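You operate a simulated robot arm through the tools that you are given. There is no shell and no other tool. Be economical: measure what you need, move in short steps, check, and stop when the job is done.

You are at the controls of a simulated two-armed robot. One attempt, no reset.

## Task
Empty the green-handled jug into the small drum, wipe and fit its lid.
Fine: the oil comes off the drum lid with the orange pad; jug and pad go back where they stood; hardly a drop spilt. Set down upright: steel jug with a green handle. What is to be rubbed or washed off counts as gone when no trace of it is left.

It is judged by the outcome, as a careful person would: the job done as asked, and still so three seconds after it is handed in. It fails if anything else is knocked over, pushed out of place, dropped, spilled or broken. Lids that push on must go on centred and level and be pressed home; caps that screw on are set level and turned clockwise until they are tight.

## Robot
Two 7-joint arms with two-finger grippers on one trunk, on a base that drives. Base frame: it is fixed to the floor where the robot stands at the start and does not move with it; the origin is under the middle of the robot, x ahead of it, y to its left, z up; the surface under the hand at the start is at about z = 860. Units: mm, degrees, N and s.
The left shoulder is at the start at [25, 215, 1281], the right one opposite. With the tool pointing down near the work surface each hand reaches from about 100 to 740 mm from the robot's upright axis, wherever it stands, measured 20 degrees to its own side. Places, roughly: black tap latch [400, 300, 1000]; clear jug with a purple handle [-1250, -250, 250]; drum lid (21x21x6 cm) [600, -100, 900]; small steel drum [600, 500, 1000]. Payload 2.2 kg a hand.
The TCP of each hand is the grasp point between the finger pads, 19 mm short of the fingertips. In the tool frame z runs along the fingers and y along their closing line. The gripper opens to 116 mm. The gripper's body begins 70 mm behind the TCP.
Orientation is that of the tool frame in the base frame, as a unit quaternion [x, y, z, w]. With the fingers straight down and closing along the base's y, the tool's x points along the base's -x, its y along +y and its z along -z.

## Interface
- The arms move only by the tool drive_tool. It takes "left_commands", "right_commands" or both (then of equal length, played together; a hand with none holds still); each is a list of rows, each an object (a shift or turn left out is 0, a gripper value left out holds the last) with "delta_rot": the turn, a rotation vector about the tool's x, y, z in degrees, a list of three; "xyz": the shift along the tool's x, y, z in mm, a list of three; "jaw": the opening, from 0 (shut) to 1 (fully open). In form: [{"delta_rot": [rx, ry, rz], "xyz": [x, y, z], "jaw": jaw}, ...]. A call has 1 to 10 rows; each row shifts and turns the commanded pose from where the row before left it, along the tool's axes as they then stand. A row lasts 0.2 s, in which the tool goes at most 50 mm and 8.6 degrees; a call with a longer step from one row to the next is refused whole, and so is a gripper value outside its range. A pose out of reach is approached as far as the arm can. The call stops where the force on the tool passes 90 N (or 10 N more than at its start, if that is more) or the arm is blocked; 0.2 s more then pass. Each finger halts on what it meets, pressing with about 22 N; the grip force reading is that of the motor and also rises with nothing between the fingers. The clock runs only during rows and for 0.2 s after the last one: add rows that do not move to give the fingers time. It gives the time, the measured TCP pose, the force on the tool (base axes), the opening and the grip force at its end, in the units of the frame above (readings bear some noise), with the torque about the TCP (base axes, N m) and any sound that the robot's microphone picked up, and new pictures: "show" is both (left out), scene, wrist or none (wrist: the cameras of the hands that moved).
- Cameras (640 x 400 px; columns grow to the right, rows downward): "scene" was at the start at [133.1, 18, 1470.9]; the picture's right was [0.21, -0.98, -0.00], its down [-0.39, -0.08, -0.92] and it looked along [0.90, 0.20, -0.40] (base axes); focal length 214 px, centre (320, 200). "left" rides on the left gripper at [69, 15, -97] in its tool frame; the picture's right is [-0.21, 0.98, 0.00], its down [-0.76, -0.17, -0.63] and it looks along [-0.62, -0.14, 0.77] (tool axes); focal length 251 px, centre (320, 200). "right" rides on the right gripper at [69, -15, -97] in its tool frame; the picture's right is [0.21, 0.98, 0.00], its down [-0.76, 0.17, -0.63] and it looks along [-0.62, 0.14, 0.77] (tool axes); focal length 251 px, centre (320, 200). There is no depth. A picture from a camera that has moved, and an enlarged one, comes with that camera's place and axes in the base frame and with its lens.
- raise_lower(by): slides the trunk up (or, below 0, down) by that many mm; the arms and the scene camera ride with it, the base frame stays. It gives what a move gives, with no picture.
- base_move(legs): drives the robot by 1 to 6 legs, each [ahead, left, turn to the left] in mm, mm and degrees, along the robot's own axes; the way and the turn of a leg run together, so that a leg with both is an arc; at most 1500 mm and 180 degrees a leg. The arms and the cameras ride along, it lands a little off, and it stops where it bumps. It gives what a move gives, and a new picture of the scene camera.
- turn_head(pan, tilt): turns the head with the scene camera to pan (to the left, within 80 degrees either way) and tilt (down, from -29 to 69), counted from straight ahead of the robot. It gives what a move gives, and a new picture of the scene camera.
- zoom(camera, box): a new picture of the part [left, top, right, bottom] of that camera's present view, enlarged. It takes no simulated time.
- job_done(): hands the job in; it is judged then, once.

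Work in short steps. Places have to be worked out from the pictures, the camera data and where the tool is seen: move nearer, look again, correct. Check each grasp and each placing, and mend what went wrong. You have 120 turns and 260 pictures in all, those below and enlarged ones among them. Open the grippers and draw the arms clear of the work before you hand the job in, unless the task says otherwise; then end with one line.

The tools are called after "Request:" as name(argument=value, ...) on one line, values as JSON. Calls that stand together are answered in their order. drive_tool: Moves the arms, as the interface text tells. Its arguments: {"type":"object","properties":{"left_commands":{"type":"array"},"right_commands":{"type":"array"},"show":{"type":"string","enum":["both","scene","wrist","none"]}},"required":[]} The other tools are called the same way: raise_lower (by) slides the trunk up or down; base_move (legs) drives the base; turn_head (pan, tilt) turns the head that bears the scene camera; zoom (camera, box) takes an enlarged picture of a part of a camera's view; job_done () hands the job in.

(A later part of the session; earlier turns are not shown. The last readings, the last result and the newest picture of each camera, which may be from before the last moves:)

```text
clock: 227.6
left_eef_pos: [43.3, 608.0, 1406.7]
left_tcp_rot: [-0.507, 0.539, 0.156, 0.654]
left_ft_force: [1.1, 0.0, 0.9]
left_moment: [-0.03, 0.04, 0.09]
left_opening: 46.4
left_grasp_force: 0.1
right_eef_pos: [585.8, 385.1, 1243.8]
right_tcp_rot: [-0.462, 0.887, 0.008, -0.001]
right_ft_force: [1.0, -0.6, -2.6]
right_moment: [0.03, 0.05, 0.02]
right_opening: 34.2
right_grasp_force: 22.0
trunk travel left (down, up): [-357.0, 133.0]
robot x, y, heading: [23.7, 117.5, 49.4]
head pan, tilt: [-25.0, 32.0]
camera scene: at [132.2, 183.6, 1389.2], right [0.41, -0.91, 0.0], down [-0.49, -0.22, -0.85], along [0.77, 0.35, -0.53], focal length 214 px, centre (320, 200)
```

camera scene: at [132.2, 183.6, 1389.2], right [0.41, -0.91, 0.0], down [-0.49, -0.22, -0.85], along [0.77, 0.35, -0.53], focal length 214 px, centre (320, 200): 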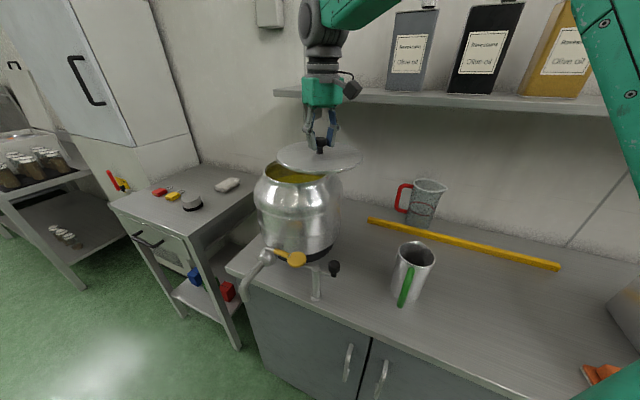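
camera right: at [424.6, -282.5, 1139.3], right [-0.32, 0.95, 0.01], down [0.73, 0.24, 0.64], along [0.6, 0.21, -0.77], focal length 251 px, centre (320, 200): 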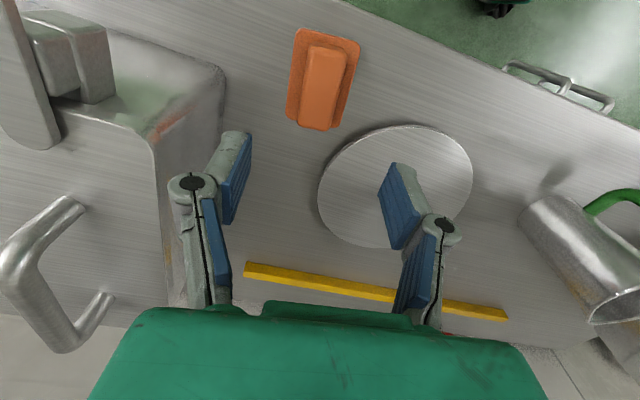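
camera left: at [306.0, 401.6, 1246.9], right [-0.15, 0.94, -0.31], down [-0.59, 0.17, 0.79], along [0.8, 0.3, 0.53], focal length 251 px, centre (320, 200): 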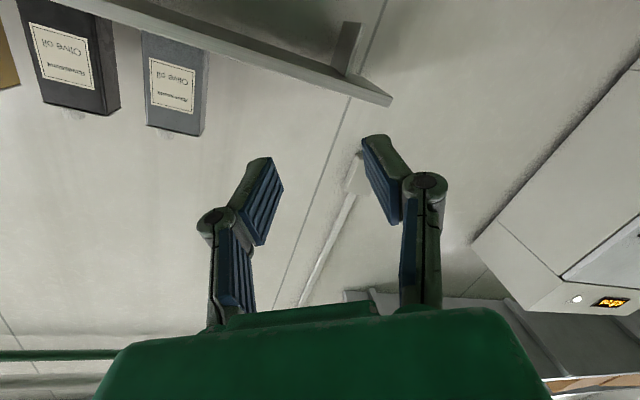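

I refine the mouth centre by triangulating two edge pairs: ≈(610.5,467). I move the lid over it and hold.

Request:
drive_tool(left_commands=[{}, {}, {}, {}, {}, {}, {}, {}, {}], right_commands=[{"xyz": [-20, 6.7, 0]}, {"xyz": [-30, 10, 0]}, {"xyz": [-31.4, 10, 0]}, {}, {}, {}, {}, {}, {}], show="none")

Request:
turn_head(pan=-15, tilt=20)

Request:
zoom(camera="scene", box=[240, 150, 400, 250])

```text
clock: 229.6
left_eef_pos: [47.8, 607.8, 1407.5]
left_tcp_rot: [-0.509, 0.539, 0.156, 0.652]
left_ft_force: [0.2, -0.7, 0.2]
left_moment: [-0.03, 0.02, 0.08]
left_opening: 46.3
left_grasp_force: 0.1
right_eef_pos: [614.4, 464.7, 1244.3]
right_tcp_rot: [-0.462, 0.887, 0.009, -0.002]
right_ft_force: [0.5, -1.1, -3.2]
right_moment: [0.03, 0.08, -0.04]
right_opening: 34.3
right_grasp_force: 22.2
trunk travel left (down, up): [-357.0, 133.0]
robot x, y, heading: [19.6, 114.1, 49.3]
head pan, tilt: [-25.0, 32.0]
```

```text
clock: 230.4
left_eef_pos: [46.3, 606.8, 1408.6]
left_tcp_rot: [-0.505, 0.54, 0.156, 0.654]
left_ft_force: [0.3, -0.1, 0.0]
left_moment: [-0.02, -0.01, 0.03]
left_opening: 46.6
left_grasp_force: 0.0
right_eef_pos: [613.7, 463.4, 1247.5]
right_tcp_rot: [-0.462, 0.887, 0.009, -0.001]
right_ft_force: [1.1, -0.3, -2.6]
right_moment: [0.02, 0.06, 0.0]
right_opening: 34.2
right_grasp_force: 22.5
trunk travel left (down, up): [-357.0, 133.0]
robot x, y, heading: [21.6, 114.2, 49.3]
head pan, tilt: [-15.0, 20.0]
camera scene: at [132.2, 196.0, 1408.3], right [0.56, -0.83, 0.0], down [-0.29, -0.19, -0.94], along [0.77, 0.53, -0.35], focal length 214 px, centre (320, 200)
```

scene: 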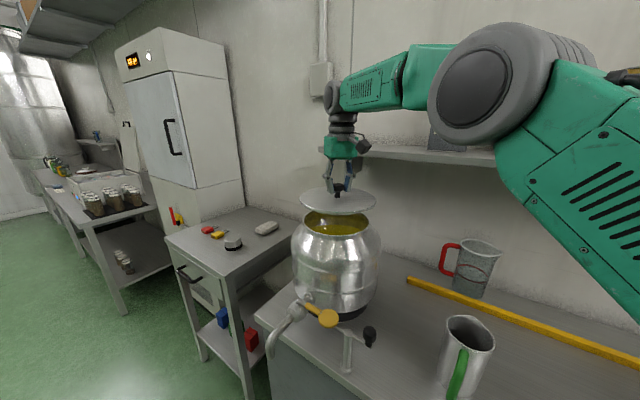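

```text
4.00 times, centred on (320, 200) of scene
camera zoom: at [132.2, 196.0, 1408.3], right [0.56, -0.83, 0.0], down [-0.29, -0.19, -0.94], along [0.77, 0.53, -0.35], focal length 858 px, centre (320, 200)
```

zoom: 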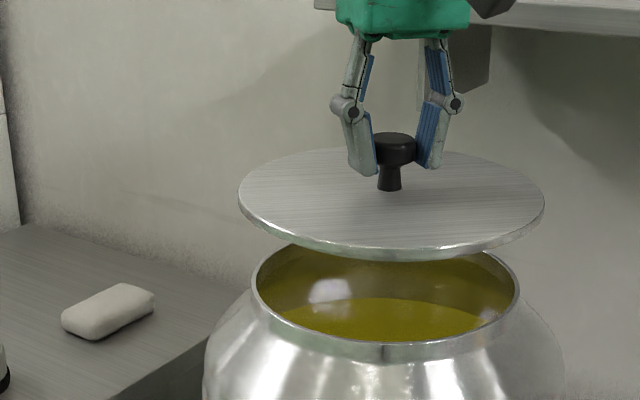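

Lid and mouth line up sideways to about 2 mm from this view. I correct that and lower to ~15 mm above the rim to judge depth alignment.

Request:
drive_tool(left_commands=[{}, {}, {}, {}, {}, {}, {}], right_commands=[{"xyz": [-1, 1.8, 15]}, {"xyz": [0, 0, 20]}, {"xyz": [0, 0, 12]}, {}, {}, {}, {}], show="none")

Request:
zoom(camera="scene", box=[280, 180, 400, 255])

```text
clock: 232.0
left_eef_pos: [26.7, 621.3, 1402.1]
left_tcp_rot: [-0.512, 0.535, 0.151, 0.655]
left_ft_force: [-0.6, -0.2, 0.0]
left_moment: [0.01, 0.01, -0.02]
left_opening: 46.3
left_grasp_force: 0.0
right_eef_pos: [595.9, 482.9, 1200.6]
right_tcp_rot: [-0.463, 0.886, 0.004, 0.002]
right_ft_force: [-0.5, 0.8, -3.4]
right_moment: [-0.05, 0.0, 0.0]
right_opening: 34.3
right_grasp_force: 21.9
trunk travel left (down, up): [-357.0, 133.0]
robot x, y, heading: [18.4, 116.9, 49.3]
head pan, tilt: [-15.0, 20.0]
```

```text
5.33 times, centred on (340, 218) of scene
camera zoom: at [110.4, 214.9, 1408.6], right [0.56, -0.83, 0.01], down [-0.28, -0.2, -0.94], along [0.78, 0.53, -0.34], focal length 1144 px, centre (213, 107)
```

zoom: 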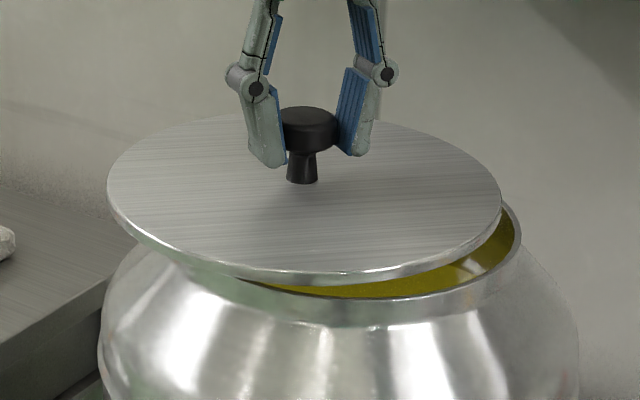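

The robot leaned and the hand drifted ~20 mm left. I hold and re-read.

Request:
drive_tool(left_commands=[{}, {}, {}, {}, {}, {}, {}, {}, {}], right_commands=[{}, {}, {}, {}, {}, {}, {}, {}, {}], show="none")

Request:
drive_tool(left_commands=[{}, {}, {}, {}, {}, {}, {}, {}], right_commands=[{}, {}, {}, {}, {}, {}, {}, {}], show="none")

Request:
drive_tool(left_commands=[{}, {}, {}, {}, {}, {}, {}, {}, {}, {}], right_commands=[{}, {}, {}, {}, {}, {}, {}, {}, {}, {}], show="none")

Request:
drive_tool(left_commands=[{}, {}, {}], right_commands=[{}, {}, {}], show="none")

```text
clock: 234.0
left_eef_pos: [49.6, 603.6, 1408.1]
left_tcp_rot: [-0.506, 0.54, 0.158, 0.654]
left_ft_force: [1.7, 0.2, 0.3]
left_moment: [-0.02, 0.05, 0.09]
left_opening: 46.1
left_grasp_force: 0.2
right_eef_pos: [616.7, 465.8, 1196.0]
right_tcp_rot: [-0.461, 0.887, 0.01, -0.002]
right_ft_force: [1.1, -0.3, -3.1]
right_moment: [0.07, 0.07, 0.01]
right_opening: 34.3
right_grasp_force: 21.7
trunk travel left (down, up): [-357.0, 133.0]
robot x, y, heading: [20.3, 114.2, 49.2]
head pan, tilt: [-15.0, 20.0]
```

```text
clock: 235.8
left_eef_pos: [51.6, 602.5, 1409.2]
left_tcp_rot: [-0.506, 0.54, 0.158, 0.654]
left_ft_force: [-0.1, 0.0, 0.8]
left_moment: [-0.02, 0.02, 0.12]
left_opening: 46.3
left_grasp_force: 0.0
right_eef_pos: [619.0, 462.7, 1196.9]
right_tcp_rot: [-0.462, 0.887, 0.01, -0.003]
right_ft_force: [1.4, -0.6, -2.7]
right_moment: [0.02, 0.05, -0.01]
right_opening: 34.1
right_grasp_force: 22.1
trunk travel left (down, up): [-357.0, 133.0]
robot x, y, heading: [24.9, 113.0, 49.2]
head pan, tilt: [-15.0, 20.0]
```

```text
clock: 238.2
left_eef_pos: [8.5, 636.1, 1398.5]
left_tcp_rot: [-0.522, 0.531, 0.144, 0.652]
left_ft_force: [-0.2, -0.1, -0.2]
left_moment: [0.01, -0.07, -0.02]
left_opening: 46.6
left_grasp_force: 0.1
right_eef_pos: [578.9, 492.7, 1203.5]
right_tcp_rot: [-0.466, 0.885, -0.003, 0.003]
right_ft_force: [-0.9, 0.7, -3.4]
right_moment: [-0.04, -0.02, 0.0]
right_opening: 34.1
right_grasp_force: 21.9
trunk travel left (down, up): [-357.0, 133.0]
robot x, y, heading: [18.0, 123.5, 49.3]
head pan, tilt: [-15.0, 20.0]
stopped in row 10 (left hand): the arm was blocked; the commanded pose is now the measured one
```

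```text
clock: 239.2
left_eef_pos: [20.1, 624.7, 1403.2]
left_tcp_rot: [-0.519, 0.534, 0.147, 0.651]
left_ft_force: [0.3, -0.4, 0.0]
left_moment: [0.0, 0.02, 0.03]
left_opening: 46.3
left_grasp_force: 0.1
right_eef_pos: [587.4, 482.0, 1203.5]
right_tcp_rot: [-0.466, 0.885, 0.004, 0.003]
right_ft_force: [0.3, 0.3, -3.3]
right_moment: [0.04, 0.06, -0.01]
right_opening: 34.1
right_grasp_force: 21.3
trunk travel left (down, up): [-357.0, 133.0]
robot x, y, heading: [12.5, 122.3, 49.3]
head pan, tilt: [-15.0, 20.0]
stopped in row 3 (left hand): the arm was blocked; the commanded pose is now the measured one
```

With the trunk raised the robot is sway-prone; lower it was rock-steady. I alternate raising the hand and lowering the trunk so the lid stays clear.

Request:
drive_tool(left_commands=[{}, {}, {}, {}, {}], right_commands=[{"xyz": [0, 0, -20]}, {"xyz": [0, 0, -25]}, {"xyz": [0, 0, -25]}, {}, {}], show="none")

Request:
raise_lower(by=-55)

Request:
drive_tool(left_commands=[{}, {}, {}, {}, {}, {}, {}, {}], right_commands=[{"xyz": [0, 0, -15]}, {"xyz": [0, 0, -20]}, {"xyz": [0, 0, -20]}, {}, {}, {}, {}, {}], show="none")

Request:
raise_lower(by=-50)

Request:
drive_tool(left_commands=[{}, {}, {}, {}, {}, {}, {}, {}, {}], right_commands=[{}, {}, {}, {}, {}, {}, {}, {}, {}], show="none")

```text
clock: 240.4
left_eef_pos: [34.4, 616.5, 1404.7]
left_tcp_rot: [-0.519, 0.536, 0.151, 0.649]
left_ft_force: [1.5, -0.6, 0.5]
left_moment: [-0.02, 0.04, 0.07]
left_opening: 46.0
left_grasp_force: 0.2
right_eef_pos: [598.3, 470.7, 1268.4]
right_tcp_rot: [-0.465, 0.886, 0.009, 0.002]
right_ft_force: [0.9, -1.3, -3.0]
right_moment: [0.02, 0.07, -0.01]
right_opening: 34.0
right_grasp_force: 21.7
trunk travel left (down, up): [-357.0, 133.0]
robot x, y, heading: [14.6, 123.3, 49.3]
head pan, tilt: [-15.0, 20.0]
```

```text
clock: 241.3
left_eef_pos: [24.5, 623.6, 1348.4]
left_tcp_rot: [-0.522, 0.534, 0.149, 0.648]
left_ft_force: [-0.1, 0.8, 0.0]
left_moment: [-0.01, 0.05, 0.03]
left_opening: 46.2
left_grasp_force: 0.0
right_eef_pos: [591.4, 476.6, 1214.7]
right_tcp_rot: [-0.466, 0.885, 0.006, 0.002]
right_ft_force: [1.2, -0.3, -3.5]
right_moment: [0.03, -0.02, 0.0]
right_opening: 33.7
right_grasp_force: 22.0
trunk travel left (down, up): [-302.0, 188.0]
robot x, y, heading: [14.9, 126.5, 49.4]
head pan, tilt: [-15.0, 20.0]
```

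```text
clock: 243.1
left_eef_pos: [20.5, 629.1, 1346.8]
left_tcp_rot: [-0.524, 0.533, 0.147, 0.648]
left_ft_force: [0.6, 0.2, -0.3]
left_moment: [0.01, -0.02, -0.01]
left_opening: 46.5
left_grasp_force: 0.0
right_eef_pos: [584.2, 480.7, 1270.1]
right_tcp_rot: [-0.465, 0.885, 0.004, 0.003]
right_ft_force: [-0.1, 0.4, -3.8]
right_moment: [0.02, 0.0, 0.02]
right_opening: 33.8
right_grasp_force: 22.1
trunk travel left (down, up): [-302.0, 188.0]
robot x, y, heading: [13.8, 125.6, 49.1]
head pan, tilt: [-15.0, 20.0]
```

```text
clock: 244.0
left_eef_pos: [13.3, 634.2, 1296.5]
left_tcp_rot: [-0.525, 0.532, 0.146, 0.648]
left_ft_force: [-0.5, 0.3, 0.1]
left_moment: [0.01, -0.05, -0.06]
left_opening: 46.6
left_grasp_force: 0.0
right_eef_pos: [576.6, 487.2, 1221.5]
right_tcp_rot: [-0.466, 0.885, 0.002, 0.004]
right_ft_force: [-1.4, 0.8, -2.7]
right_moment: [-0.04, 0.01, 0.02]
right_opening: 33.9
right_grasp_force: 22.1
trunk travel left (down, up): [-252.0, 238.0]
robot x, y, heading: [10.5, 127.6, 49.3]
head pan, tilt: [-15.0, 20.0]
```

```text
clock: 246.0
left_eef_pos: [8.4, 636.0, 1293.9]
left_tcp_rot: [-0.524, 0.531, 0.145, 0.65]
left_ft_force: [-0.3, -1.0, -1.3]
left_moment: [0.01, 0.0, -0.01]
left_opening: 46.6
left_grasp_force: 0.0
right_eef_pos: [574.6, 493.6, 1223.2]
right_tcp_rot: [-0.467, 0.884, 0.0, 0.005]
right_ft_force: [-0.2, 0.9, -2.9]
right_moment: [-0.06, -0.01, -0.01]
right_opening: 33.8
right_grasp_force: 22.3
trunk travel left (down, up): [-252.0, 238.0]
robot x, y, heading: [9.9, 124.3, 49.8]
head pan, tilt: [-15.0, 20.0]
```

Trunk is back down. I hold and let it settle.

Request:
drive_tool(left_commands=[{}, {}, {}, {}, {}, {}, {}, {}, {}, {}], right_commands=[{}, {}, {}, {}, {}, {}, {}, {}, {}, {}], show="none")

Request:
drive_tool(left_commands=[{}, {}, {}, {}, {}, {}, {}, {}], right_commands=[{}, {}, {}, {}, {}, {}, {}, {}], show="none")

Request:
drive_tool(left_commands=[{}, {}, {}, {}, {}, {}, {}, {}, {}, {}], right_commands=[{}, {}, {}, {}, {}, {}, {}, {}, {}, {}], show="scene")

```text
clock: 248.2
left_eef_pos: [23.8, 624.2, 1298.7]
left_tcp_rot: [-0.523, 0.534, 0.148, 0.648]
left_ft_force: [0.0, 0.2, 0.0]
left_moment: [0.01, 0.02, 0.0]
left_opening: 46.2
left_grasp_force: 0.1
right_eef_pos: [588.8, 476.8, 1218.3]
right_tcp_rot: [-0.466, 0.885, 0.006, 0.004]
right_ft_force: [0.2, -0.2, -3.9]
right_moment: [0.0, 0.01, 0.01]
right_opening: 33.9
right_grasp_force: 21.9
trunk travel left (down, up): [-252.0, 238.0]
robot x, y, heading: [14.3, 123.3, 49.1]
head pan, tilt: [-15.0, 20.0]
```

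```text
clock: 250.0
left_eef_pos: [14.2, 633.9, 1294.9]
left_tcp_rot: [-0.525, 0.532, 0.144, 0.648]
left_ft_force: [-0.2, 0.3, -0.9]
left_moment: [0.0, -0.02, -0.06]
left_opening: 46.4
left_grasp_force: 0.0
right_eef_pos: [577.2, 486.7, 1220.9]
right_tcp_rot: [-0.467, 0.884, 0.001, 0.005]
right_ft_force: [0.5, 0.0, -2.6]
right_moment: [-0.01, 0.02, -0.02]
right_opening: 33.6
right_grasp_force: 22.0
trunk travel left (down, up): [-252.0, 238.0]
robot x, y, heading: [12.2, 126.4, 49.4]
head pan, tilt: [-15.0, 20.0]
```

```text
clock: 252.2
left_eef_pos: [32.5, 614.1, 1300.4]
left_tcp_rot: [-0.516, 0.537, 0.153, 0.65]
left_ft_force: [0.0, -0.7, 0.4]
left_moment: [-0.02, 0.05, 0.05]
left_opening: 46.6
left_grasp_force: 0.1
right_eef_pos: [598.7, 473.4, 1221.0]
right_tcp_rot: [-0.465, 0.885, 0.008, 0.001]
right_ft_force: [1.2, -0.3, -2.8]
right_moment: [0.0, 0.06, -0.01]
right_opening: 33.8
right_grasp_force: 22.1
trunk travel left (down, up): [-252.0, 238.0]
robot x, y, heading: [15.9, 118.8, 49.2]
head pan, tilt: [-15.0, 20.0]
camera scene: at [122.6, 204.2, 1303.4], right [0.56, -0.83, 0.0], down [-0.29, -0.19, -0.94], along [0.77, 0.53, -0.35], focal length 214 px, centre (320, 200)
```

scene: 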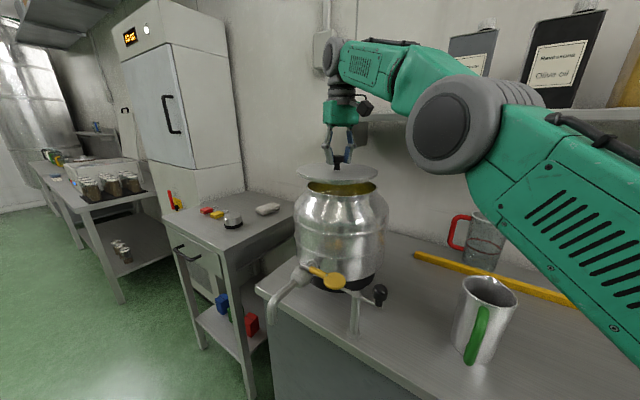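

Residual sway ±10 mm; I hold longer in one batch to let it die out.

Request:
drive_tool(left_commands=[{}, {}, {}, {}, {}, {}, {}, {}, {}, {}], right_commands=[{}, {}, {}, {}, {}, {}, {}, {}, {}, {}], show="none")

Request:
drive_tool(left_commands=[{}, {}, {}, {}, {}, {}, {}, {}, {}], right_commands=[{}, {}, {}, {}, {}, {}, {}, {}, {}], show="none")

Request:
drive_tool(left_commands=[{}, {}, {}, {}, {}, {}, {}, {}, {}, {}], right_commands=[{}, {}, {}, {}, {}, {}, {}, {}, {}, {}], show="none")

Request:
drive_tool(left_commands=[{}, {}, {}, {}, {}, {}, {}, {}], right_commands=[{}, {}, {}, {}, {}, {}, {}, {}], show="none")

Request:
drive_tool(left_commands=[{}, {}, {}, {}, {}, {}, {}, {}, {}, {}], right_commands=[{}, {}, {}, {}, {}, {}, {}, {}, {}, {}], show="none")

Request:
drive_tool(left_commands=[{}, {}, {}], right_commands=[{}, {}, {}], show="none")

```text
clock: 254.4
left_eef_pos: [1.7, 641.3, 1292.4]
left_tcp_rot: [-0.527, 0.53, 0.141, 0.65]
left_ft_force: [-0.6, -0.4, -0.1]
left_moment: [0.02, -0.01, -0.09]
left_opening: 46.3
left_grasp_force: 0.1
right_eef_pos: [567.4, 496.7, 1222.2]
right_tcp_rot: [-0.467, 0.884, -0.002, 0.006]
right_ft_force: [0.3, 0.7, -2.7]
right_moment: [-0.06, -0.01, -0.02]
right_opening: 33.6
right_grasp_force: 21.7
trunk travel left (down, up): [-252.0, 238.0]
robot x, y, heading: [9.8, 126.0, 49.6]
head pan, tilt: [-15.0, 20.0]
```

```text
clock: 256.4
left_eef_pos: [21.8, 622.6, 1297.5]
left_tcp_rot: [-0.519, 0.534, 0.149, 0.65]
left_ft_force: [0.0, -0.2, 0.2]
left_moment: [0.02, 0.02, 0.02]
left_opening: 46.5
left_grasp_force: 0.0
right_eef_pos: [588.5, 482.2, 1220.0]
right_tcp_rot: [-0.465, 0.885, 0.006, 0.003]
right_ft_force: [0.6, 0.4, -2.8]
right_moment: [-0.02, 0.03, 0.01]
right_opening: 33.5
right_grasp_force: 22.0
trunk travel left (down, up): [-252.0, 238.0]
robot x, y, heading: [15.2, 125.4, 49.3]
head pan, tilt: [-15.0, 20.0]
```

```text
clock: 258.6
left_eef_pos: [10.2, 636.9, 1292.8]
left_tcp_rot: [-0.528, 0.531, 0.144, 0.648]
left_ft_force: [0.0, -0.7, -0.9]
left_moment: [0.01, -0.04, -0.05]
left_opening: 46.2
left_grasp_force: 0.1
right_eef_pos: [573.9, 491.1, 1221.2]
right_tcp_rot: [-0.467, 0.884, 0.0, 0.005]
right_ft_force: [0.2, 1.1, -2.9]
right_moment: [-0.03, -0.03, -0.02]
right_opening: 33.4
right_grasp_force: 21.7
trunk travel left (down, up): [-252.0, 238.0]
robot x, y, heading: [11.3, 128.5, 49.8]
head pan, tilt: [-15.0, 20.0]
```

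```text
clock: 260.6
left_eef_pos: [4.6, 636.1, 1293.9]
left_tcp_rot: [-0.528, 0.53, 0.142, 0.648]
left_ft_force: [-0.5, -0.3, -0.4]
left_moment: [0.06, -0.05, 0.0]
left_opening: 46.4
left_grasp_force: 0.1
right_eef_pos: [570.2, 492.9, 1224.8]
right_tcp_rot: [-0.468, 0.884, 0.0, 0.005]
right_ft_force: [-0.9, 0.6, -2.9]
right_moment: [-0.04, -0.01, 0.01]
right_opening: 33.5
right_grasp_force: 21.5
trunk travel left (down, up): [-252.0, 238.0]
robot x, y, heading: [7.5, 131.7, 49.3]
head pan, tilt: [-15.0, 20.0]
stopped in row 8 (left hand): the arm was blocked; the commanded pose is now the measured one
```

```text
clock: 262.8
left_eef_pos: [15.8, 632.2, 1295.6]
left_tcp_rot: [-0.528, 0.531, 0.146, 0.646]
left_ft_force: [-0.4, -0.1, -0.8]
left_moment: [-0.03, -0.02, -0.01]
left_opening: 46.6
left_grasp_force: 0.1
right_eef_pos: [578.3, 484.2, 1223.6]
right_tcp_rot: [-0.467, 0.884, 0.004, 0.005]
right_ft_force: [0.2, 0.7, -3.0]
right_moment: [-0.04, 0.03, 0.0]
right_opening: 33.6
right_grasp_force: 21.4
trunk travel left (down, up): [-252.0, 238.0]
robot x, y, heading: [12.9, 128.5, 49.2]
head pan, tilt: [-15.0, 20.0]
```

```text
clock: 263.6
left_eef_pos: [19.0, 626.8, 1297.4]
left_tcp_rot: [-0.526, 0.532, 0.147, 0.647]
left_ft_force: [-0.5, 0.6, -0.5]
left_moment: [-0.03, 0.04, 0.03]
left_opening: 46.5
left_grasp_force: 0.0
right_eef_pos: [584.8, 479.5, 1221.3]
right_tcp_rot: [-0.466, 0.885, 0.006, 0.004]
right_ft_force: [-0.8, -1.3, -2.8]
right_moment: [0.01, 0.05, 0.01]
right_opening: 33.7
right_grasp_force: 22.2
trunk travel left (down, up): [-252.0, 238.0]
robot x, y, heading: [13.4, 124.8, 49.7]
head pan, tilt: [-15.0, 20.0]
```

The sway doesn't fade here. Touching a fixed object damped it before, so I shift the lid back over the mouth, lower it lightly onto the rim and let the contact steady the robot.

Request:
drive_tool(left_commands=[{}, {}, {}, {}, {}, {}, {}], right_commands=[{"xyz": [0, -12, 0]}, {"xyz": [1, -14, 0]}, {"xyz": [0, -12, 0]}, {"xyz": [0, 0, 8]}, {"xyz": [0, 0, 8]}, {}, {}], show="none")

Request:
drive_tool(left_commands=[{}, {}, {}, {}, {}, {}, {}], right_commands=[{}, {}, {}, {}, {}, {}, {}], show="none")

Request:
drive_tool(left_commands=[{}, {}, {}, {}], right_commands=[{}, {}, {}, {}], show="none")

Request:
zoom(camera="scene", box=[270, 130, 410, 218])

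```text
clock: 265.2
left_eef_pos: [26.5, 620.5, 1299.3]
left_tcp_rot: [-0.523, 0.533, 0.15, 0.647]
left_ft_force: [0.4, -0.6, 0.2]
left_moment: [0.02, -0.01, 0.03]
left_opening: 46.6
left_grasp_force: 0.1
right_eef_pos: [621.0, 451.8, 1204.0]
right_tcp_rot: [-0.466, 0.885, 0.009, 0.003]
right_ft_force: [0.5, -1.1, -2.9]
right_moment: [-0.01, 0.03, 0.02]
right_opening: 33.5
right_grasp_force: 21.8
trunk travel left (down, up): [-252.0, 238.0]
robot x, y, heading: [10.8, 122.4, 49.1]
head pan, tilt: [-15.0, 20.0]
```

```text
clock: 266.8
left_eef_pos: [22.9, 622.1, 1299.0]
left_tcp_rot: [-0.523, 0.534, 0.149, 0.648]
left_ft_force: [0.1, -0.7, -0.2]
left_moment: [-0.06, 0.07, 0.05]
left_opening: 46.6
left_grasp_force: 0.1
right_eef_pos: [618.8, 455.2, 1204.3]
right_tcp_rot: [-0.466, 0.885, 0.008, 0.004]
right_ft_force: [0.8, -2.0, -2.7]
right_moment: [0.02, 0.02, -0.01]
right_opening: 33.6
right_grasp_force: 22.3
trunk travel left (down, up): [-252.0, 238.0]
robot x, y, heading: [10.0, 125.5, 49.2]
head pan, tilt: [-15.0, 20.0]
```

```text
clock: 267.8
left_eef_pos: [24.2, 622.9, 1299.0]
left_tcp_rot: [-0.524, 0.533, 0.15, 0.647]
left_ft_force: [0.4, -0.4, 0.7]
left_moment: [-0.04, 0.0, 0.03]
left_opening: 46.2
left_grasp_force: 0.1
right_eef_pos: [620.7, 453.5, 1202.8]
right_tcp_rot: [-0.466, 0.885, 0.008, 0.004]
right_ft_force: [0.3, 0.0, -3.2]
right_moment: [0.01, 0.05, -0.02]
right_opening: 33.5
right_grasp_force: 22.5
trunk travel left (down, up): [-252.0, 238.0]
robot x, y, heading: [12.8, 123.8, 49.4]
head pan, tilt: [-15.0, 20.0]
```

```text
4.55 times, centred on (340, 174) of scene
camera zoom: at [125.1, 202.0, 1303.1], right [0.56, -0.83, -0.01], down [-0.29, -0.19, -0.94], along [0.77, 0.53, -0.35], focal length 975 px, centre (229, 318)
```

zoom: 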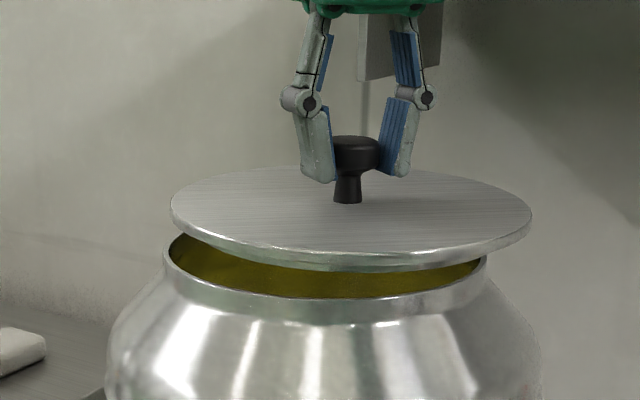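

Steady now. From edge pairs, the lid must shift about 12 mm left; target ≈(611.5,465). I correct position and the 1° tilt from the lean.

Request:
drive_tool(left_commands=[{}, {}, {}, {}, {}, {}, {}, {}], right_commands=[{"xyz": [-2, 5, 0], "delta_rot": [0.6, 0.8, 0]}, {"xyz": [-2, 5, 0]}, {"xyz": [0, 4, 0]}, {}, {}, {}, {}, {}], show="none")

Request:
drive_tool(left_commands=[{}, {}, {}, {}, {}, {}, {}], right_commands=[{}, {}, {}, {}, {}, {}, {}], show="none")

Request:
zoom(camera="scene", box=[270, 130, 410, 218])

```text
clock: 269.6
left_eef_pos: [19.9, 626.3, 1298.7]
left_tcp_rot: [-0.525, 0.532, 0.147, 0.647]
left_ft_force: [0.3, -0.4, -0.6]
left_moment: [0.0, 0.02, 0.03]
left_opening: 46.7
left_grasp_force: 0.1
right_eef_pos: [606.3, 469.5, 1206.2]
right_tcp_rot: [-0.466, 0.885, -0.002, 0.0]
right_ft_force: [0.7, -0.5, -2.8]
right_moment: [0.03, 0.07, -0.02]
right_opening: 33.7
right_grasp_force: 22.4
trunk travel left (down, up): [-252.0, 238.0]
robot x, y, heading: [8.4, 127.1, 49.3]
head pan, tilt: [-15.0, 20.0]
```

```text
clock: 271.2
left_eef_pos: [21.2, 623.8, 1299.7]
left_tcp_rot: [-0.525, 0.533, 0.148, 0.647]
left_ft_force: [0.2, -0.2, -0.2]
left_moment: [-0.05, 0.03, 0.05]
left_opening: 46.6
left_grasp_force: 0.1
right_eef_pos: [608.5, 469.2, 1205.0]
right_tcp_rot: [-0.466, 0.885, -0.001, -0.001]
right_ft_force: [0.4, -0.2, -3.4]
right_moment: [0.01, 0.02, 0.01]
right_opening: 33.8
right_grasp_force: 21.7
trunk travel left (down, up): [-252.0, 238.0]
robot x, y, heading: [11.2, 126.0, 49.4]
head pan, tilt: [-15.0, 20.0]
```

```text
4.55 times, centred on (340, 174) of scene
camera zoom: at [120.2, 206.2, 1303.3], right [0.56, -0.83, 0.0], down [-0.29, -0.19, -0.94], along [0.77, 0.53, -0.35], focal length 975 px, centre (229, 318)
```

zoom: 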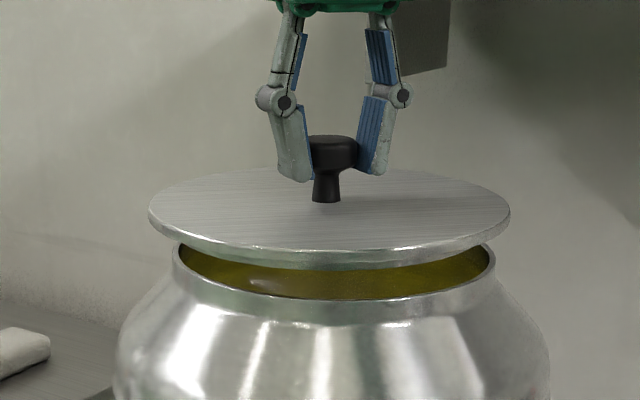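

Sideways within 4 mm now. I check depth alignment through the wrist camera, using the drum's shoulder visible around the lid.

Request:
zoom(camera="right", box=[0, 0, 640, 400])

```text
1.00 times, centred on (320, 200) of right (not enlarged: the box is as wide or as high as the picture)
camera zoom: at [582.3, 403.6, 1301.0], right [-0.93, 0.37, 0.0], down [0.29, 0.72, 0.63], along [0.24, 0.58, -0.78], focal length 251 px, centre (320, 200)
```

zoom: 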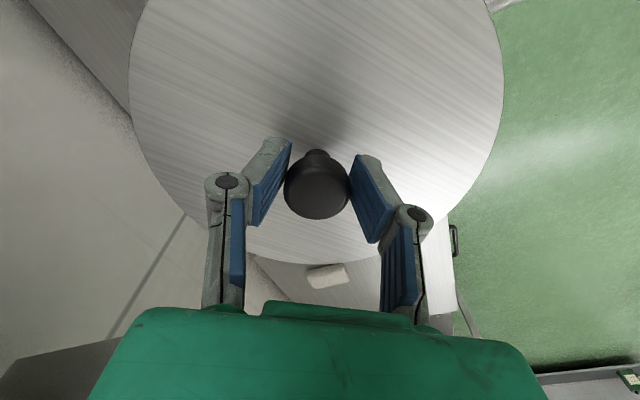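

The lid hides the drum from here. I turn the left hand's camera toward the drum for a second viewing direction (about 35° apart).

Request:
drive_tool(left_commands=[{"delta_rot": [3.27, 5.38, 4.95]}, {"delta_rot": [3.27, 5.38, 4.95]}, {"delta_rot": [3.27, 5.38, 4.95]}, {"delta_rot": [3.27, 5.38, 4.95]}, {"delta_rot": [3.27, 5.38, 4.95]}, {"delta_rot": [3.27, 5.38, 4.95]}, {"delta_rot": [3.27, 5.38, 4.95]}, {"delta_rot": [3.27, 5.38, 4.95]}, {}, {}], right_commands=[{}, {}, {}, {}, {}, {}, {}, {}, {}, {}], show="none")

Request:
drive_tool(left_commands=[{}, {}, {}, {}, {}, {}, {}], right_commands=[{}, {}, {}, {}, {}, {}, {}], show="none")

Request:
zoom(camera="left", box=[0, 0, 640, 400])

Request:
zoom(camera="scene", box=[270, 130, 410, 218])

```text
clock: 273.4
left_eef_pos: [5.2, 637.1, 1299.7]
left_tcp_rot: [-0.183, 0.884, 0.032, 0.429]
left_ft_force: [-0.1, -0.3, -0.6]
left_moment: [-0.04, -0.07, -0.01]
left_opening: 46.2
left_grasp_force: 0.2
left hand out of reach, approached as far as the arm can: row 1
right_eef_pos: [593.5, 481.8, 1209.2]
right_tcp_rot: [-0.468, 0.884, -0.007, 0.003]
right_ft_force: [-0.8, 0.8, -2.9]
right_moment: [-0.04, -0.01, 0.0]
right_opening: 33.6
right_grasp_force: 22.2
trunk travel left (down, up): [-252.0, 238.0]
robot x, y, heading: [11.2, 125.1, 49.3]
head pan, tilt: [-15.0, 20.0]
```

```text
clock: 275.0
left_eef_pos: [10.8, 633.6, 1298.8]
left_tcp_rot: [-0.182, 0.884, 0.035, 0.428]
left_ft_force: [-0.4, -0.5, -0.3]
left_moment: [0.02, 0.0, 0.01]
left_opening: 46.5
left_grasp_force: 0.1
right_eef_pos: [598.2, 477.1, 1207.4]
right_tcp_rot: [-0.468, 0.884, -0.005, 0.001]
right_ft_force: [0.4, -0.2, -3.5]
right_moment: [-0.02, -0.03, -0.04]
right_opening: 33.4
right_grasp_force: 22.1
trunk travel left (down, up): [-252.0, 238.0]
robot x, y, heading: [11.3, 125.7, 49.5]
head pan, tilt: [-15.0, 20.0]
```

```text
1.00 times, centred on (320, 200) of left (not enlarged: the box is as wide or as high as the picture)
camera zoom: at [-106.4, 606.7, 1306.4], right [-0.22, 0.97, 0.07], down [0.02, -0.07, 1.0], along [0.98, 0.22, 0.0], focal length 251 px, centre (320, 200)
```

zoom: 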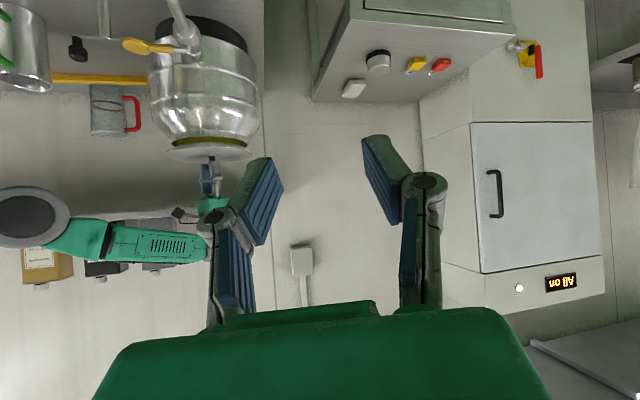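

```text
4.55 times, centred on (340, 174) of scene
camera zoom: at [111.6, 213.8, 1303.4], right [0.56, -0.83, 0.0], down [-0.28, -0.2, -0.94], along [0.78, 0.53, -0.35], focal length 975 px, centre (229, 318)
```

zoom: 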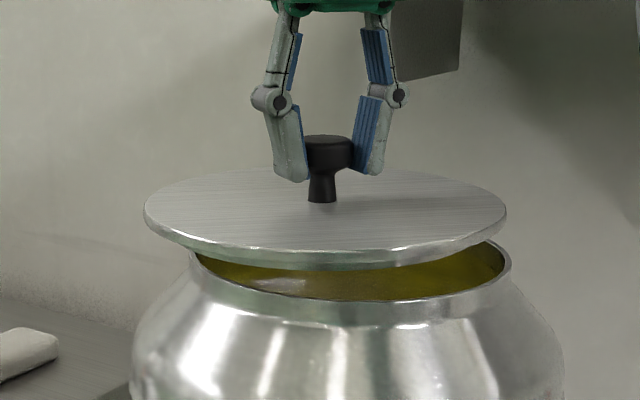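

The left camera sees lid and drum mouth. I zoom there.

Request:
zoom(camera="left", box=[140, 110, 276, 195])

Request:
zoom(camera="scene", box=[270, 130, 410, 218])

```text
4.71 times, centred on (208, 152) of left
camera zoom: at [-106.4, 606.7, 1306.4], right [-0.22, 0.97, 0.07], down [0.02, -0.07, 1.0], along [0.98, 0.22, 0.0], focal length 1183 px, centre (847, 424)
```

zoom: 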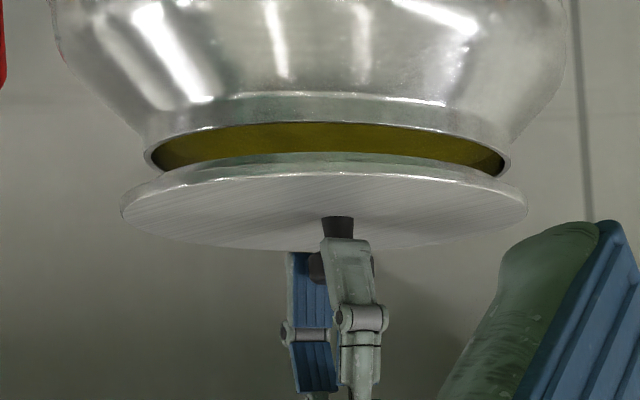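

```text
4.55 times, centred on (340, 174) of scene
camera zoom: at [111.6, 213.8, 1303.4], right [0.56, -0.83, 0.0], down [-0.28, -0.2, -0.94], along [0.78, 0.53, -0.35], focal length 975 px, centre (229, 318)
```

zoom: 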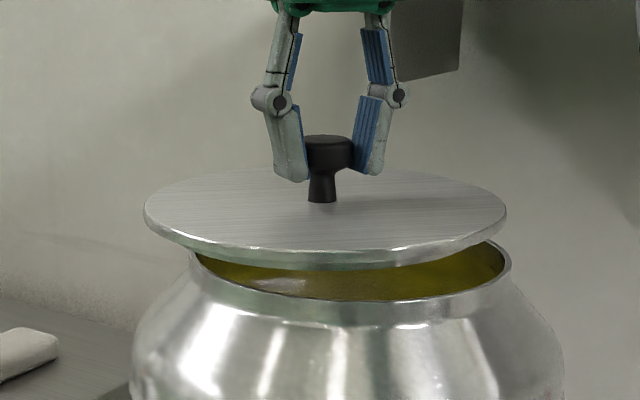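

Combining both views, the mouth centre is about (+27,−3) mm from the lid's present position. I make that move with a tiny levelling correction and look again from both cameras.

Request:
drive_tool(left_commands=[{}, {}, {}, {}, {}, {}, {}, {}, {}, {}], right_commands=[{"xyz": [-4, -8, 0], "delta_rot": [-0.5, -0.15, 0]}, {"xyz": [-5, -9, 0]}, {"xyz": [-4, -7.5, 0]}, {}, {}, {}, {}, {}, {}, {}], show="none")

Request:
drive_tool(left_commands=[{}, {}, {}, {}, {}, {}, {}], right_commands=[{}, {}, {}, {}, {}, {}, {}], show="none")

Request:
zoom(camera="left", box=[140, 110, 276, 195])

Request:
zoom(camera="scene", box=[270, 130, 410, 218])

```text
clock: 277.2
left_eef_pos: [12.4, 631.5, 1299.6]
left_tcp_rot: [-0.182, 0.885, 0.035, 0.427]
left_ft_force: [0.6, 0.8, -0.2]
left_moment: [-0.02, 0.02, -0.01]
left_opening: 46.7
left_grasp_force: 0.0
right_eef_pos: [619.4, 467.4, 1206.3]
right_tcp_rot: [-0.467, 0.884, 0.0, -0.001]
right_ft_force: [0.2, 0.7, -4.1]
right_moment: [-0.06, 0.02, 0.02]
right_opening: 33.6
right_grasp_force: 21.4
right hand out of reach, approached as far as the arm can: row 2
trunk travel left (down, up): [-252.0, 238.0]
robot x, y, heading: [7.7, 128.2, 49.5]
head pan, tilt: [-15.0, 20.0]
```

```text
clock: 278.8
left_eef_pos: [12.6, 631.3, 1300.4]
left_tcp_rot: [-0.182, 0.885, 0.035, 0.428]
left_ft_force: [0.0, 0.2, -0.3]
left_moment: [0.0, -0.01, 0.0]
left_opening: 46.3
left_grasp_force: 0.0
right_eef_pos: [618.5, 468.7, 1205.2]
right_tcp_rot: [-0.467, 0.884, -0.001, 0.001]
right_ft_force: [-0.2, 0.5, -2.7]
right_moment: [-0.02, 0.01, -0.02]
right_opening: 33.4
right_grasp_force: 21.9
trunk travel left (down, up): [-252.0, 238.0]
robot x, y, heading: [12.3, 127.1, 49.3]
head pan, tilt: [-15.0, 20.0]
```

```text
4.71 times, centred on (208, 152) of left
camera zoom: at [-104.9, 605.4, 1306.9], right [-0.22, 0.97, 0.07], down [0.02, -0.07, 1.0], along [0.97, 0.22, 0.0], focal length 1183 px, centre (847, 424)
```

zoom: 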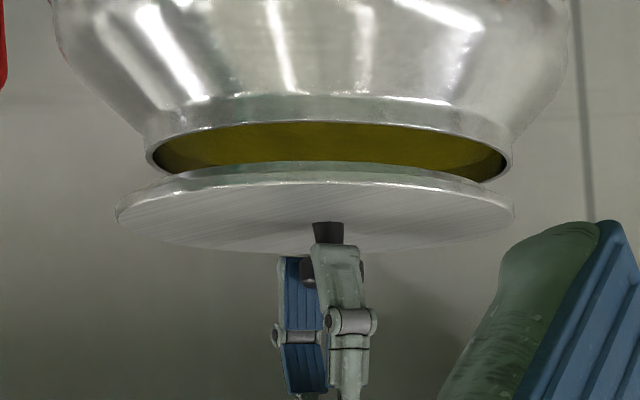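

```text
4.55 times, centred on (340, 174) of scene
camera zoom: at [112.0, 213.6, 1303.4], right [0.56, -0.83, 0.0], down [-0.28, -0.2, -0.94], along [0.78, 0.53, -0.35], focal length 975 px, centre (229, 318)
```

zoom: 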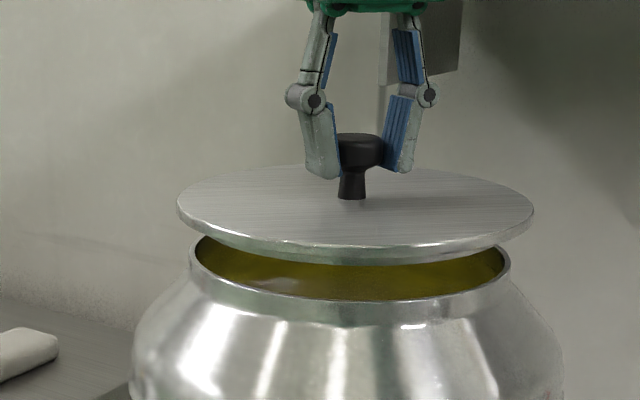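

Both views agree: mouth centre ≈(626,474.5). The arm is at its reach limit, so I drive the base 40 mm forward and then re-read.

Request:
base_move(legs=[[40, 0, 0]])

Request:
drive_tool(left_commands=[{}, {}, {}, {}, {}, {}, {}, {}, {}, {}], right_commands=[{}, {}, {}, {}, {}, {}, {}, {}, {}, {}], show="none")

Request:
drive_tool(left_commands=[{}, {}, {}, {}, {}, {}, {}], right_commands=[{}, {}, {}, {}, {}, {}, {}], show="none")

```text
clock: 279.7
left_eef_pos: [36.5, 661.0, 1302.1]
left_tcp_rot: [-0.183, 0.885, 0.035, 0.428]
left_ft_force: [-0.9, -1.1, 0.1]
left_moment: [-0.03, 0.02, 0.0]
left_opening: 46.3
left_grasp_force: 0.1
right_eef_pos: [641.9, 497.4, 1207.0]
right_tcp_rot: [-0.468, 0.884, 0.0, 0.001]
right_ft_force: [0.0, -0.2, -3.9]
right_moment: [-0.07, -0.01, 0.01]
right_opening: 33.5
right_grasp_force: 22.0
trunk travel left (down, up): [-252.0, 238.0]
robot x, y, heading: [37.1, 162.2, 49.7]
head pan, tilt: [-15.0, 20.0]
camera scene: at [135.6, 241.9, 1303.9], right [0.56, -0.83, 0.0], down [-0.28, -0.2, -0.94], along [0.78, 0.53, -0.34], focal length 214 px, centre (320, 200)
```

scene: 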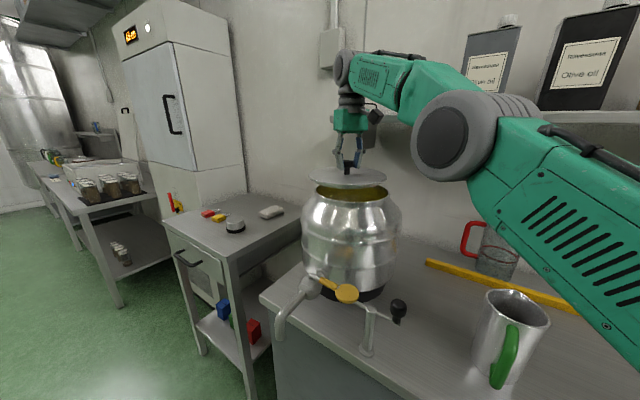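

```text
clock: 281.9
left_eef_pos: [37.6, 659.1, 1301.2]
left_tcp_rot: [-0.181, 0.884, 0.036, 0.429]
left_ft_force: [0.3, 0.6, 0.1]
left_moment: [0.0, -0.01, 0.0]
left_opening: 46.4
left_grasp_force: 0.0
right_eef_pos: [644.1, 497.3, 1207.9]
right_tcp_rot: [-0.468, 0.884, 0.001, 0.001]
right_ft_force: [0.3, -0.6, -2.4]
right_moment: [0.01, 0.0, -0.03]
right_opening: 33.7
right_grasp_force: 21.6
trunk travel left (down, up): [-252.0, 238.0]
robot x, y, heading: [35.9, 156.8, 49.4]
head pan, tilt: [-15.0, 20.0]
```

```text
clock: 283.5
left_eef_pos: [38.7, 660.3, 1302.2]
left_tcp_rot: [-0.181, 0.885, 0.035, 0.428]
left_ft_force: [0.6, -0.4, 1.0]
left_moment: [-0.03, 0.01, -0.01]
left_opening: 46.4
left_grasp_force: 0.0
right_eef_pos: [644.4, 497.5, 1207.1]
right_tcp_rot: [-0.468, 0.884, 0.0, 0.001]
right_ft_force: [0.5, -0.3, -3.8]
right_moment: [-0.03, 0.01, 0.02]
right_opening: 33.6
right_grasp_force: 22.1
trunk travel left (down, up): [-252.0, 238.0]
robot x, y, heading: [37.3, 155.5, 49.5]
head pan, tilt: [-15.0, 20.0]
```

Very steady. I move back onto the computed centre, lower 8 mm, and verify with both cameras.

Request:
drive_tool(left_commands=[{}, {}, {}, {}, {}, {}, {}, {}], right_commands=[{"xyz": [9, 0.7, 0]}, {"xyz": [12, 0.9, 0]}, {"xyz": [8.4, 0.7, 0]}, {"xyz": [0, 0, 6]}, {}, {}, {}, {}], show="none")

Request:
drive_tool(left_commands=[{}, {}, {}, {}, {}, {}], right_commands=[{}, {}, {}, {}, {}, {}], show="none")

Request:
zoom(camera="left", box=[110, 110, 246, 195])

Request:
zoom(camera="scene", box=[280, 130, 420, 218])

```text
clock: 285.3
left_eef_pos: [36.9, 660.2, 1300.8]
left_tcp_rot: [-0.181, 0.884, 0.036, 0.429]
left_ft_force: [0.1, 0.4, 0.1]
left_moment: [0.0, -0.03, 0.01]
left_opening: 46.2
left_grasp_force: 0.1
right_eef_pos: [623.0, 472.3, 1200.5]
right_tcp_rot: [-0.468, 0.884, 0.001, 0.0]
right_ft_force: [-0.4, 0.0, -3.3]
right_moment: [0.02, -0.01, -0.01]
right_opening: 33.7
right_grasp_force: 22.0
trunk travel left (down, up): [-252.0, 238.0]
robot x, y, heading: [32.3, 157.8, 49.4]
head pan, tilt: [-15.0, 20.0]
```

```text
clock: 286.7
left_eef_pos: [38.3, 659.5, 1301.7]
left_tcp_rot: [-0.182, 0.884, 0.037, 0.428]
left_ft_force: [0.5, 0.0, -0.2]
left_moment: [0.03, -0.01, 0.02]
left_opening: 46.3
left_grasp_force: 0.1
right_eef_pos: [623.7, 472.6, 1200.9]
right_tcp_rot: [-0.468, 0.884, 0.0, 0.001]
right_ft_force: [-0.5, 0.9, -3.0]
right_moment: [0.01, -0.02, -0.01]
right_opening: 33.4
right_grasp_force: 22.1
trunk travel left (down, up): [-252.0, 238.0]
robot x, y, heading: [36.8, 155.5, 49.7]
head pan, tilt: [-15.0, 20.0]
```

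```text
4.71 times, centred on (178, 152) of left
camera zoom: at [-79.8, 633.0, 1308.0], right [-0.22, 0.97, 0.08], down [0.02, -0.07, 1.0], along [0.97, 0.22, 0.0], focal length 1183 px, centre (988, 424)
```

zoom: 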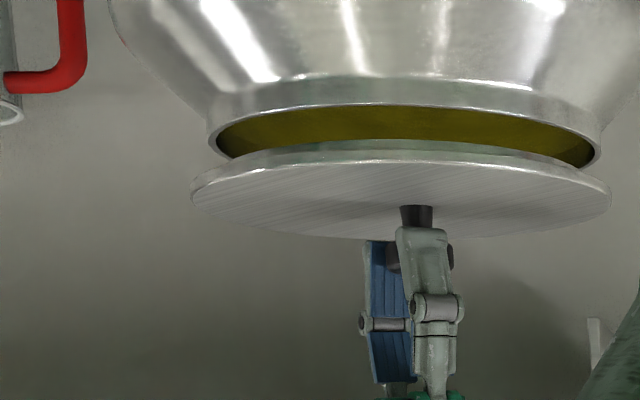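

```text
4.55 times, centred on (350, 174) of scene
camera zoom: at [137.8, 243.7, 1303.5], right [0.57, -0.82, 0.0], down [-0.28, -0.2, -0.94], along [0.77, 0.53, -0.34], focal length 975 px, centre (184, 318)
```

zoom: 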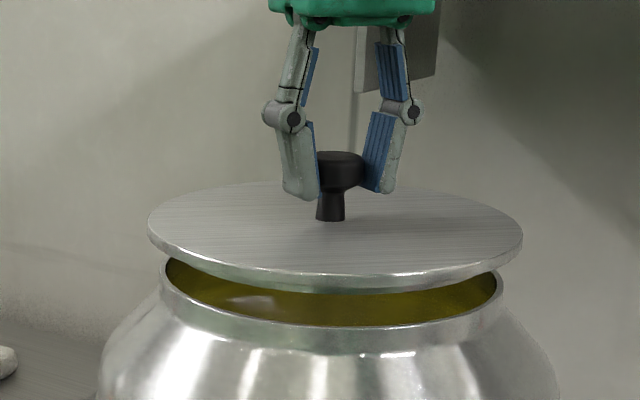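

Residual error is only about (2.6,1.7) mm. I correct it and lower slowly until contact.

Request:
drive_tool(left_commands=[{}, {}, {}, {}, {}, {}, {}, {}], right_commands=[{"xyz": [-2.9, -1.2, 0]}, {"xyz": [0, 0, 3]}, {"xyz": [0, 0, 3]}, {"xyz": [0, 0, 2]}, {"xyz": [0, 0, 2]}, {}, {}, {}], show="none")

Request:
zoom(camera="scene", box=[280, 130, 420, 218])

Request:
zoom(camera="left", box=[110, 110, 246, 195])

```text
clock: 288.5
left_eef_pos: [36.5, 661.6, 1301.4]
left_tcp_rot: [-0.181, 0.884, 0.036, 0.428]
left_ft_force: [0.0, 0.6, -0.1]
left_moment: [-0.02, 0.02, -0.02]
left_opening: 46.5
left_grasp_force: 0.0
right_eef_pos: [627.3, 472.8, 1190.0]
right_tcp_rot: [-0.468, 0.884, 0.001, 0.001]
right_ft_force: [0.3, -0.2, -2.5]
right_moment: [0.0, 0.02, 0.02]
right_opening: 33.7
right_grasp_force: 22.1
trunk travel left (down, up): [-252.0, 238.0]
robot x, y, heading: [37.8, 156.3, 49.3]
head pan, tilt: [-15.0, 20.0]
```

```text
4.55 times, centred on (350, 174) of scene
camera zoom: at [137.8, 243.7, 1303.5], right [0.57, -0.82, 0.0], down [-0.28, -0.2, -0.94], along [0.77, 0.53, -0.34], focal length 975 px, centre (184, 318)
```

zoom: 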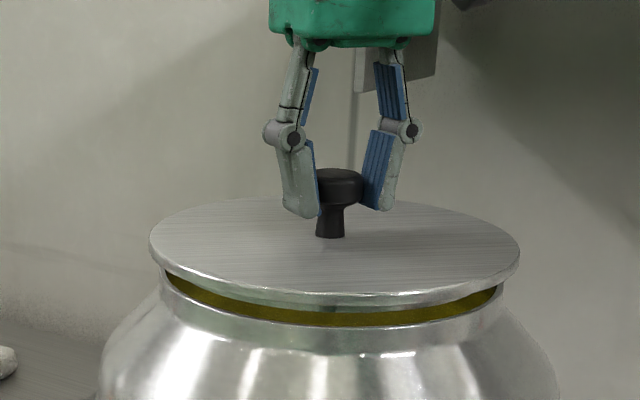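

```text
4.71 times, centred on (178, 152) of left
camera zoom: at [-79.8, 633.0, 1308.0], right [-0.22, 0.97, 0.08], down [0.02, -0.07, 1.0], along [0.97, 0.22, 0.0], focal length 1183 px, centre (988, 424)
```

zoom: 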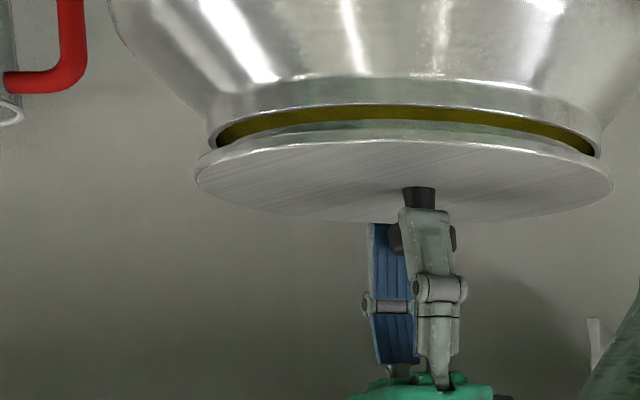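

Aligned in both views. I continue down in small steps, watching force.

Request:
drive_tool(left_commands=[{}, {}, {}, {}, {}], right_commands=[{"xyz": [0, 0, 2]}, {"xyz": [0, 0, 2]}, {"xyz": [0, 0, 2]}, {}, {}], show="none")

Request:
drive_tool(left_commands=[{}, {}, {}, {}], right_commands=[{"xyz": [0, 0, 2]}, {"xyz": [0, 0, 2]}, {}, {}], show="none")

Request:
zoom(camera="scene", box=[280, 130, 420, 218])

```text
clock: 289.7
left_eef_pos: [38.2, 660.2, 1302.8]
left_tcp_rot: [-0.181, 0.884, 0.036, 0.429]
left_ft_force: [-0.2, 0.2, 0.6]
left_moment: [-0.01, 0.01, -0.02]
left_opening: 46.4
left_grasp_force: 0.0
right_eef_pos: [627.7, 475.5, 1184.4]
right_tcp_rot: [-0.468, 0.884, 0.001, 0.001]
right_ft_force: [-0.4, -0.4, -3.3]
right_moment: [-0.06, 0.0, 0.02]
right_opening: 33.4
right_grasp_force: 21.3
trunk travel left (down, up): [-252.0, 238.0]
robot x, y, heading: [36.3, 155.4, 49.2]
head pan, tilt: [-15.0, 20.0]
```

```text
clock: 290.7
left_eef_pos: [37.1, 660.0, 1301.2]
left_tcp_rot: [-0.182, 0.884, 0.036, 0.428]
left_ft_force: [-0.2, 0.4, 0.2]
left_moment: [0.02, 0.03, -0.03]
left_opening: 46.5
left_grasp_force: 0.2
right_eef_pos: [626.8, 474.7, 1179.4]
right_tcp_rot: [-0.468, 0.884, 0.001, 0.001]
right_ft_force: [-0.6, -0.1, -2.1]
right_moment: [-0.01, 0.0, 0.01]
right_opening: 33.6
right_grasp_force: 22.3
trunk travel left (down, up): [-252.0, 238.0]
robot x, y, heading: [36.5, 156.9, 49.4]
head pan, tilt: [-15.0, 20.0]
```

```text
4.55 times, centred on (350, 174) of scene
camera zoom: at [137.8, 243.7, 1303.4], right [0.57, -0.82, 0.0], down [-0.28, -0.2, -0.94], along [0.77, 0.53, -0.35], focal length 975 px, centre (184, 318)
```

zoom: 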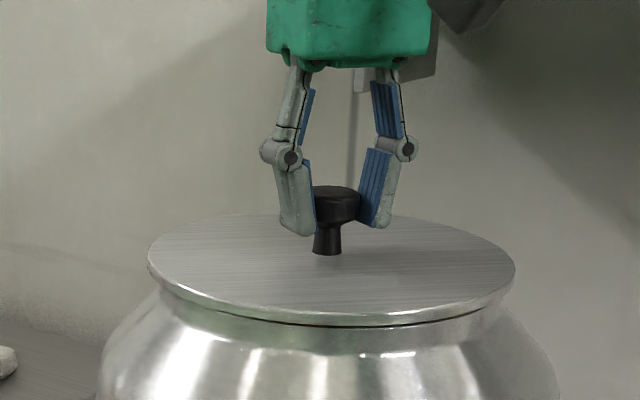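

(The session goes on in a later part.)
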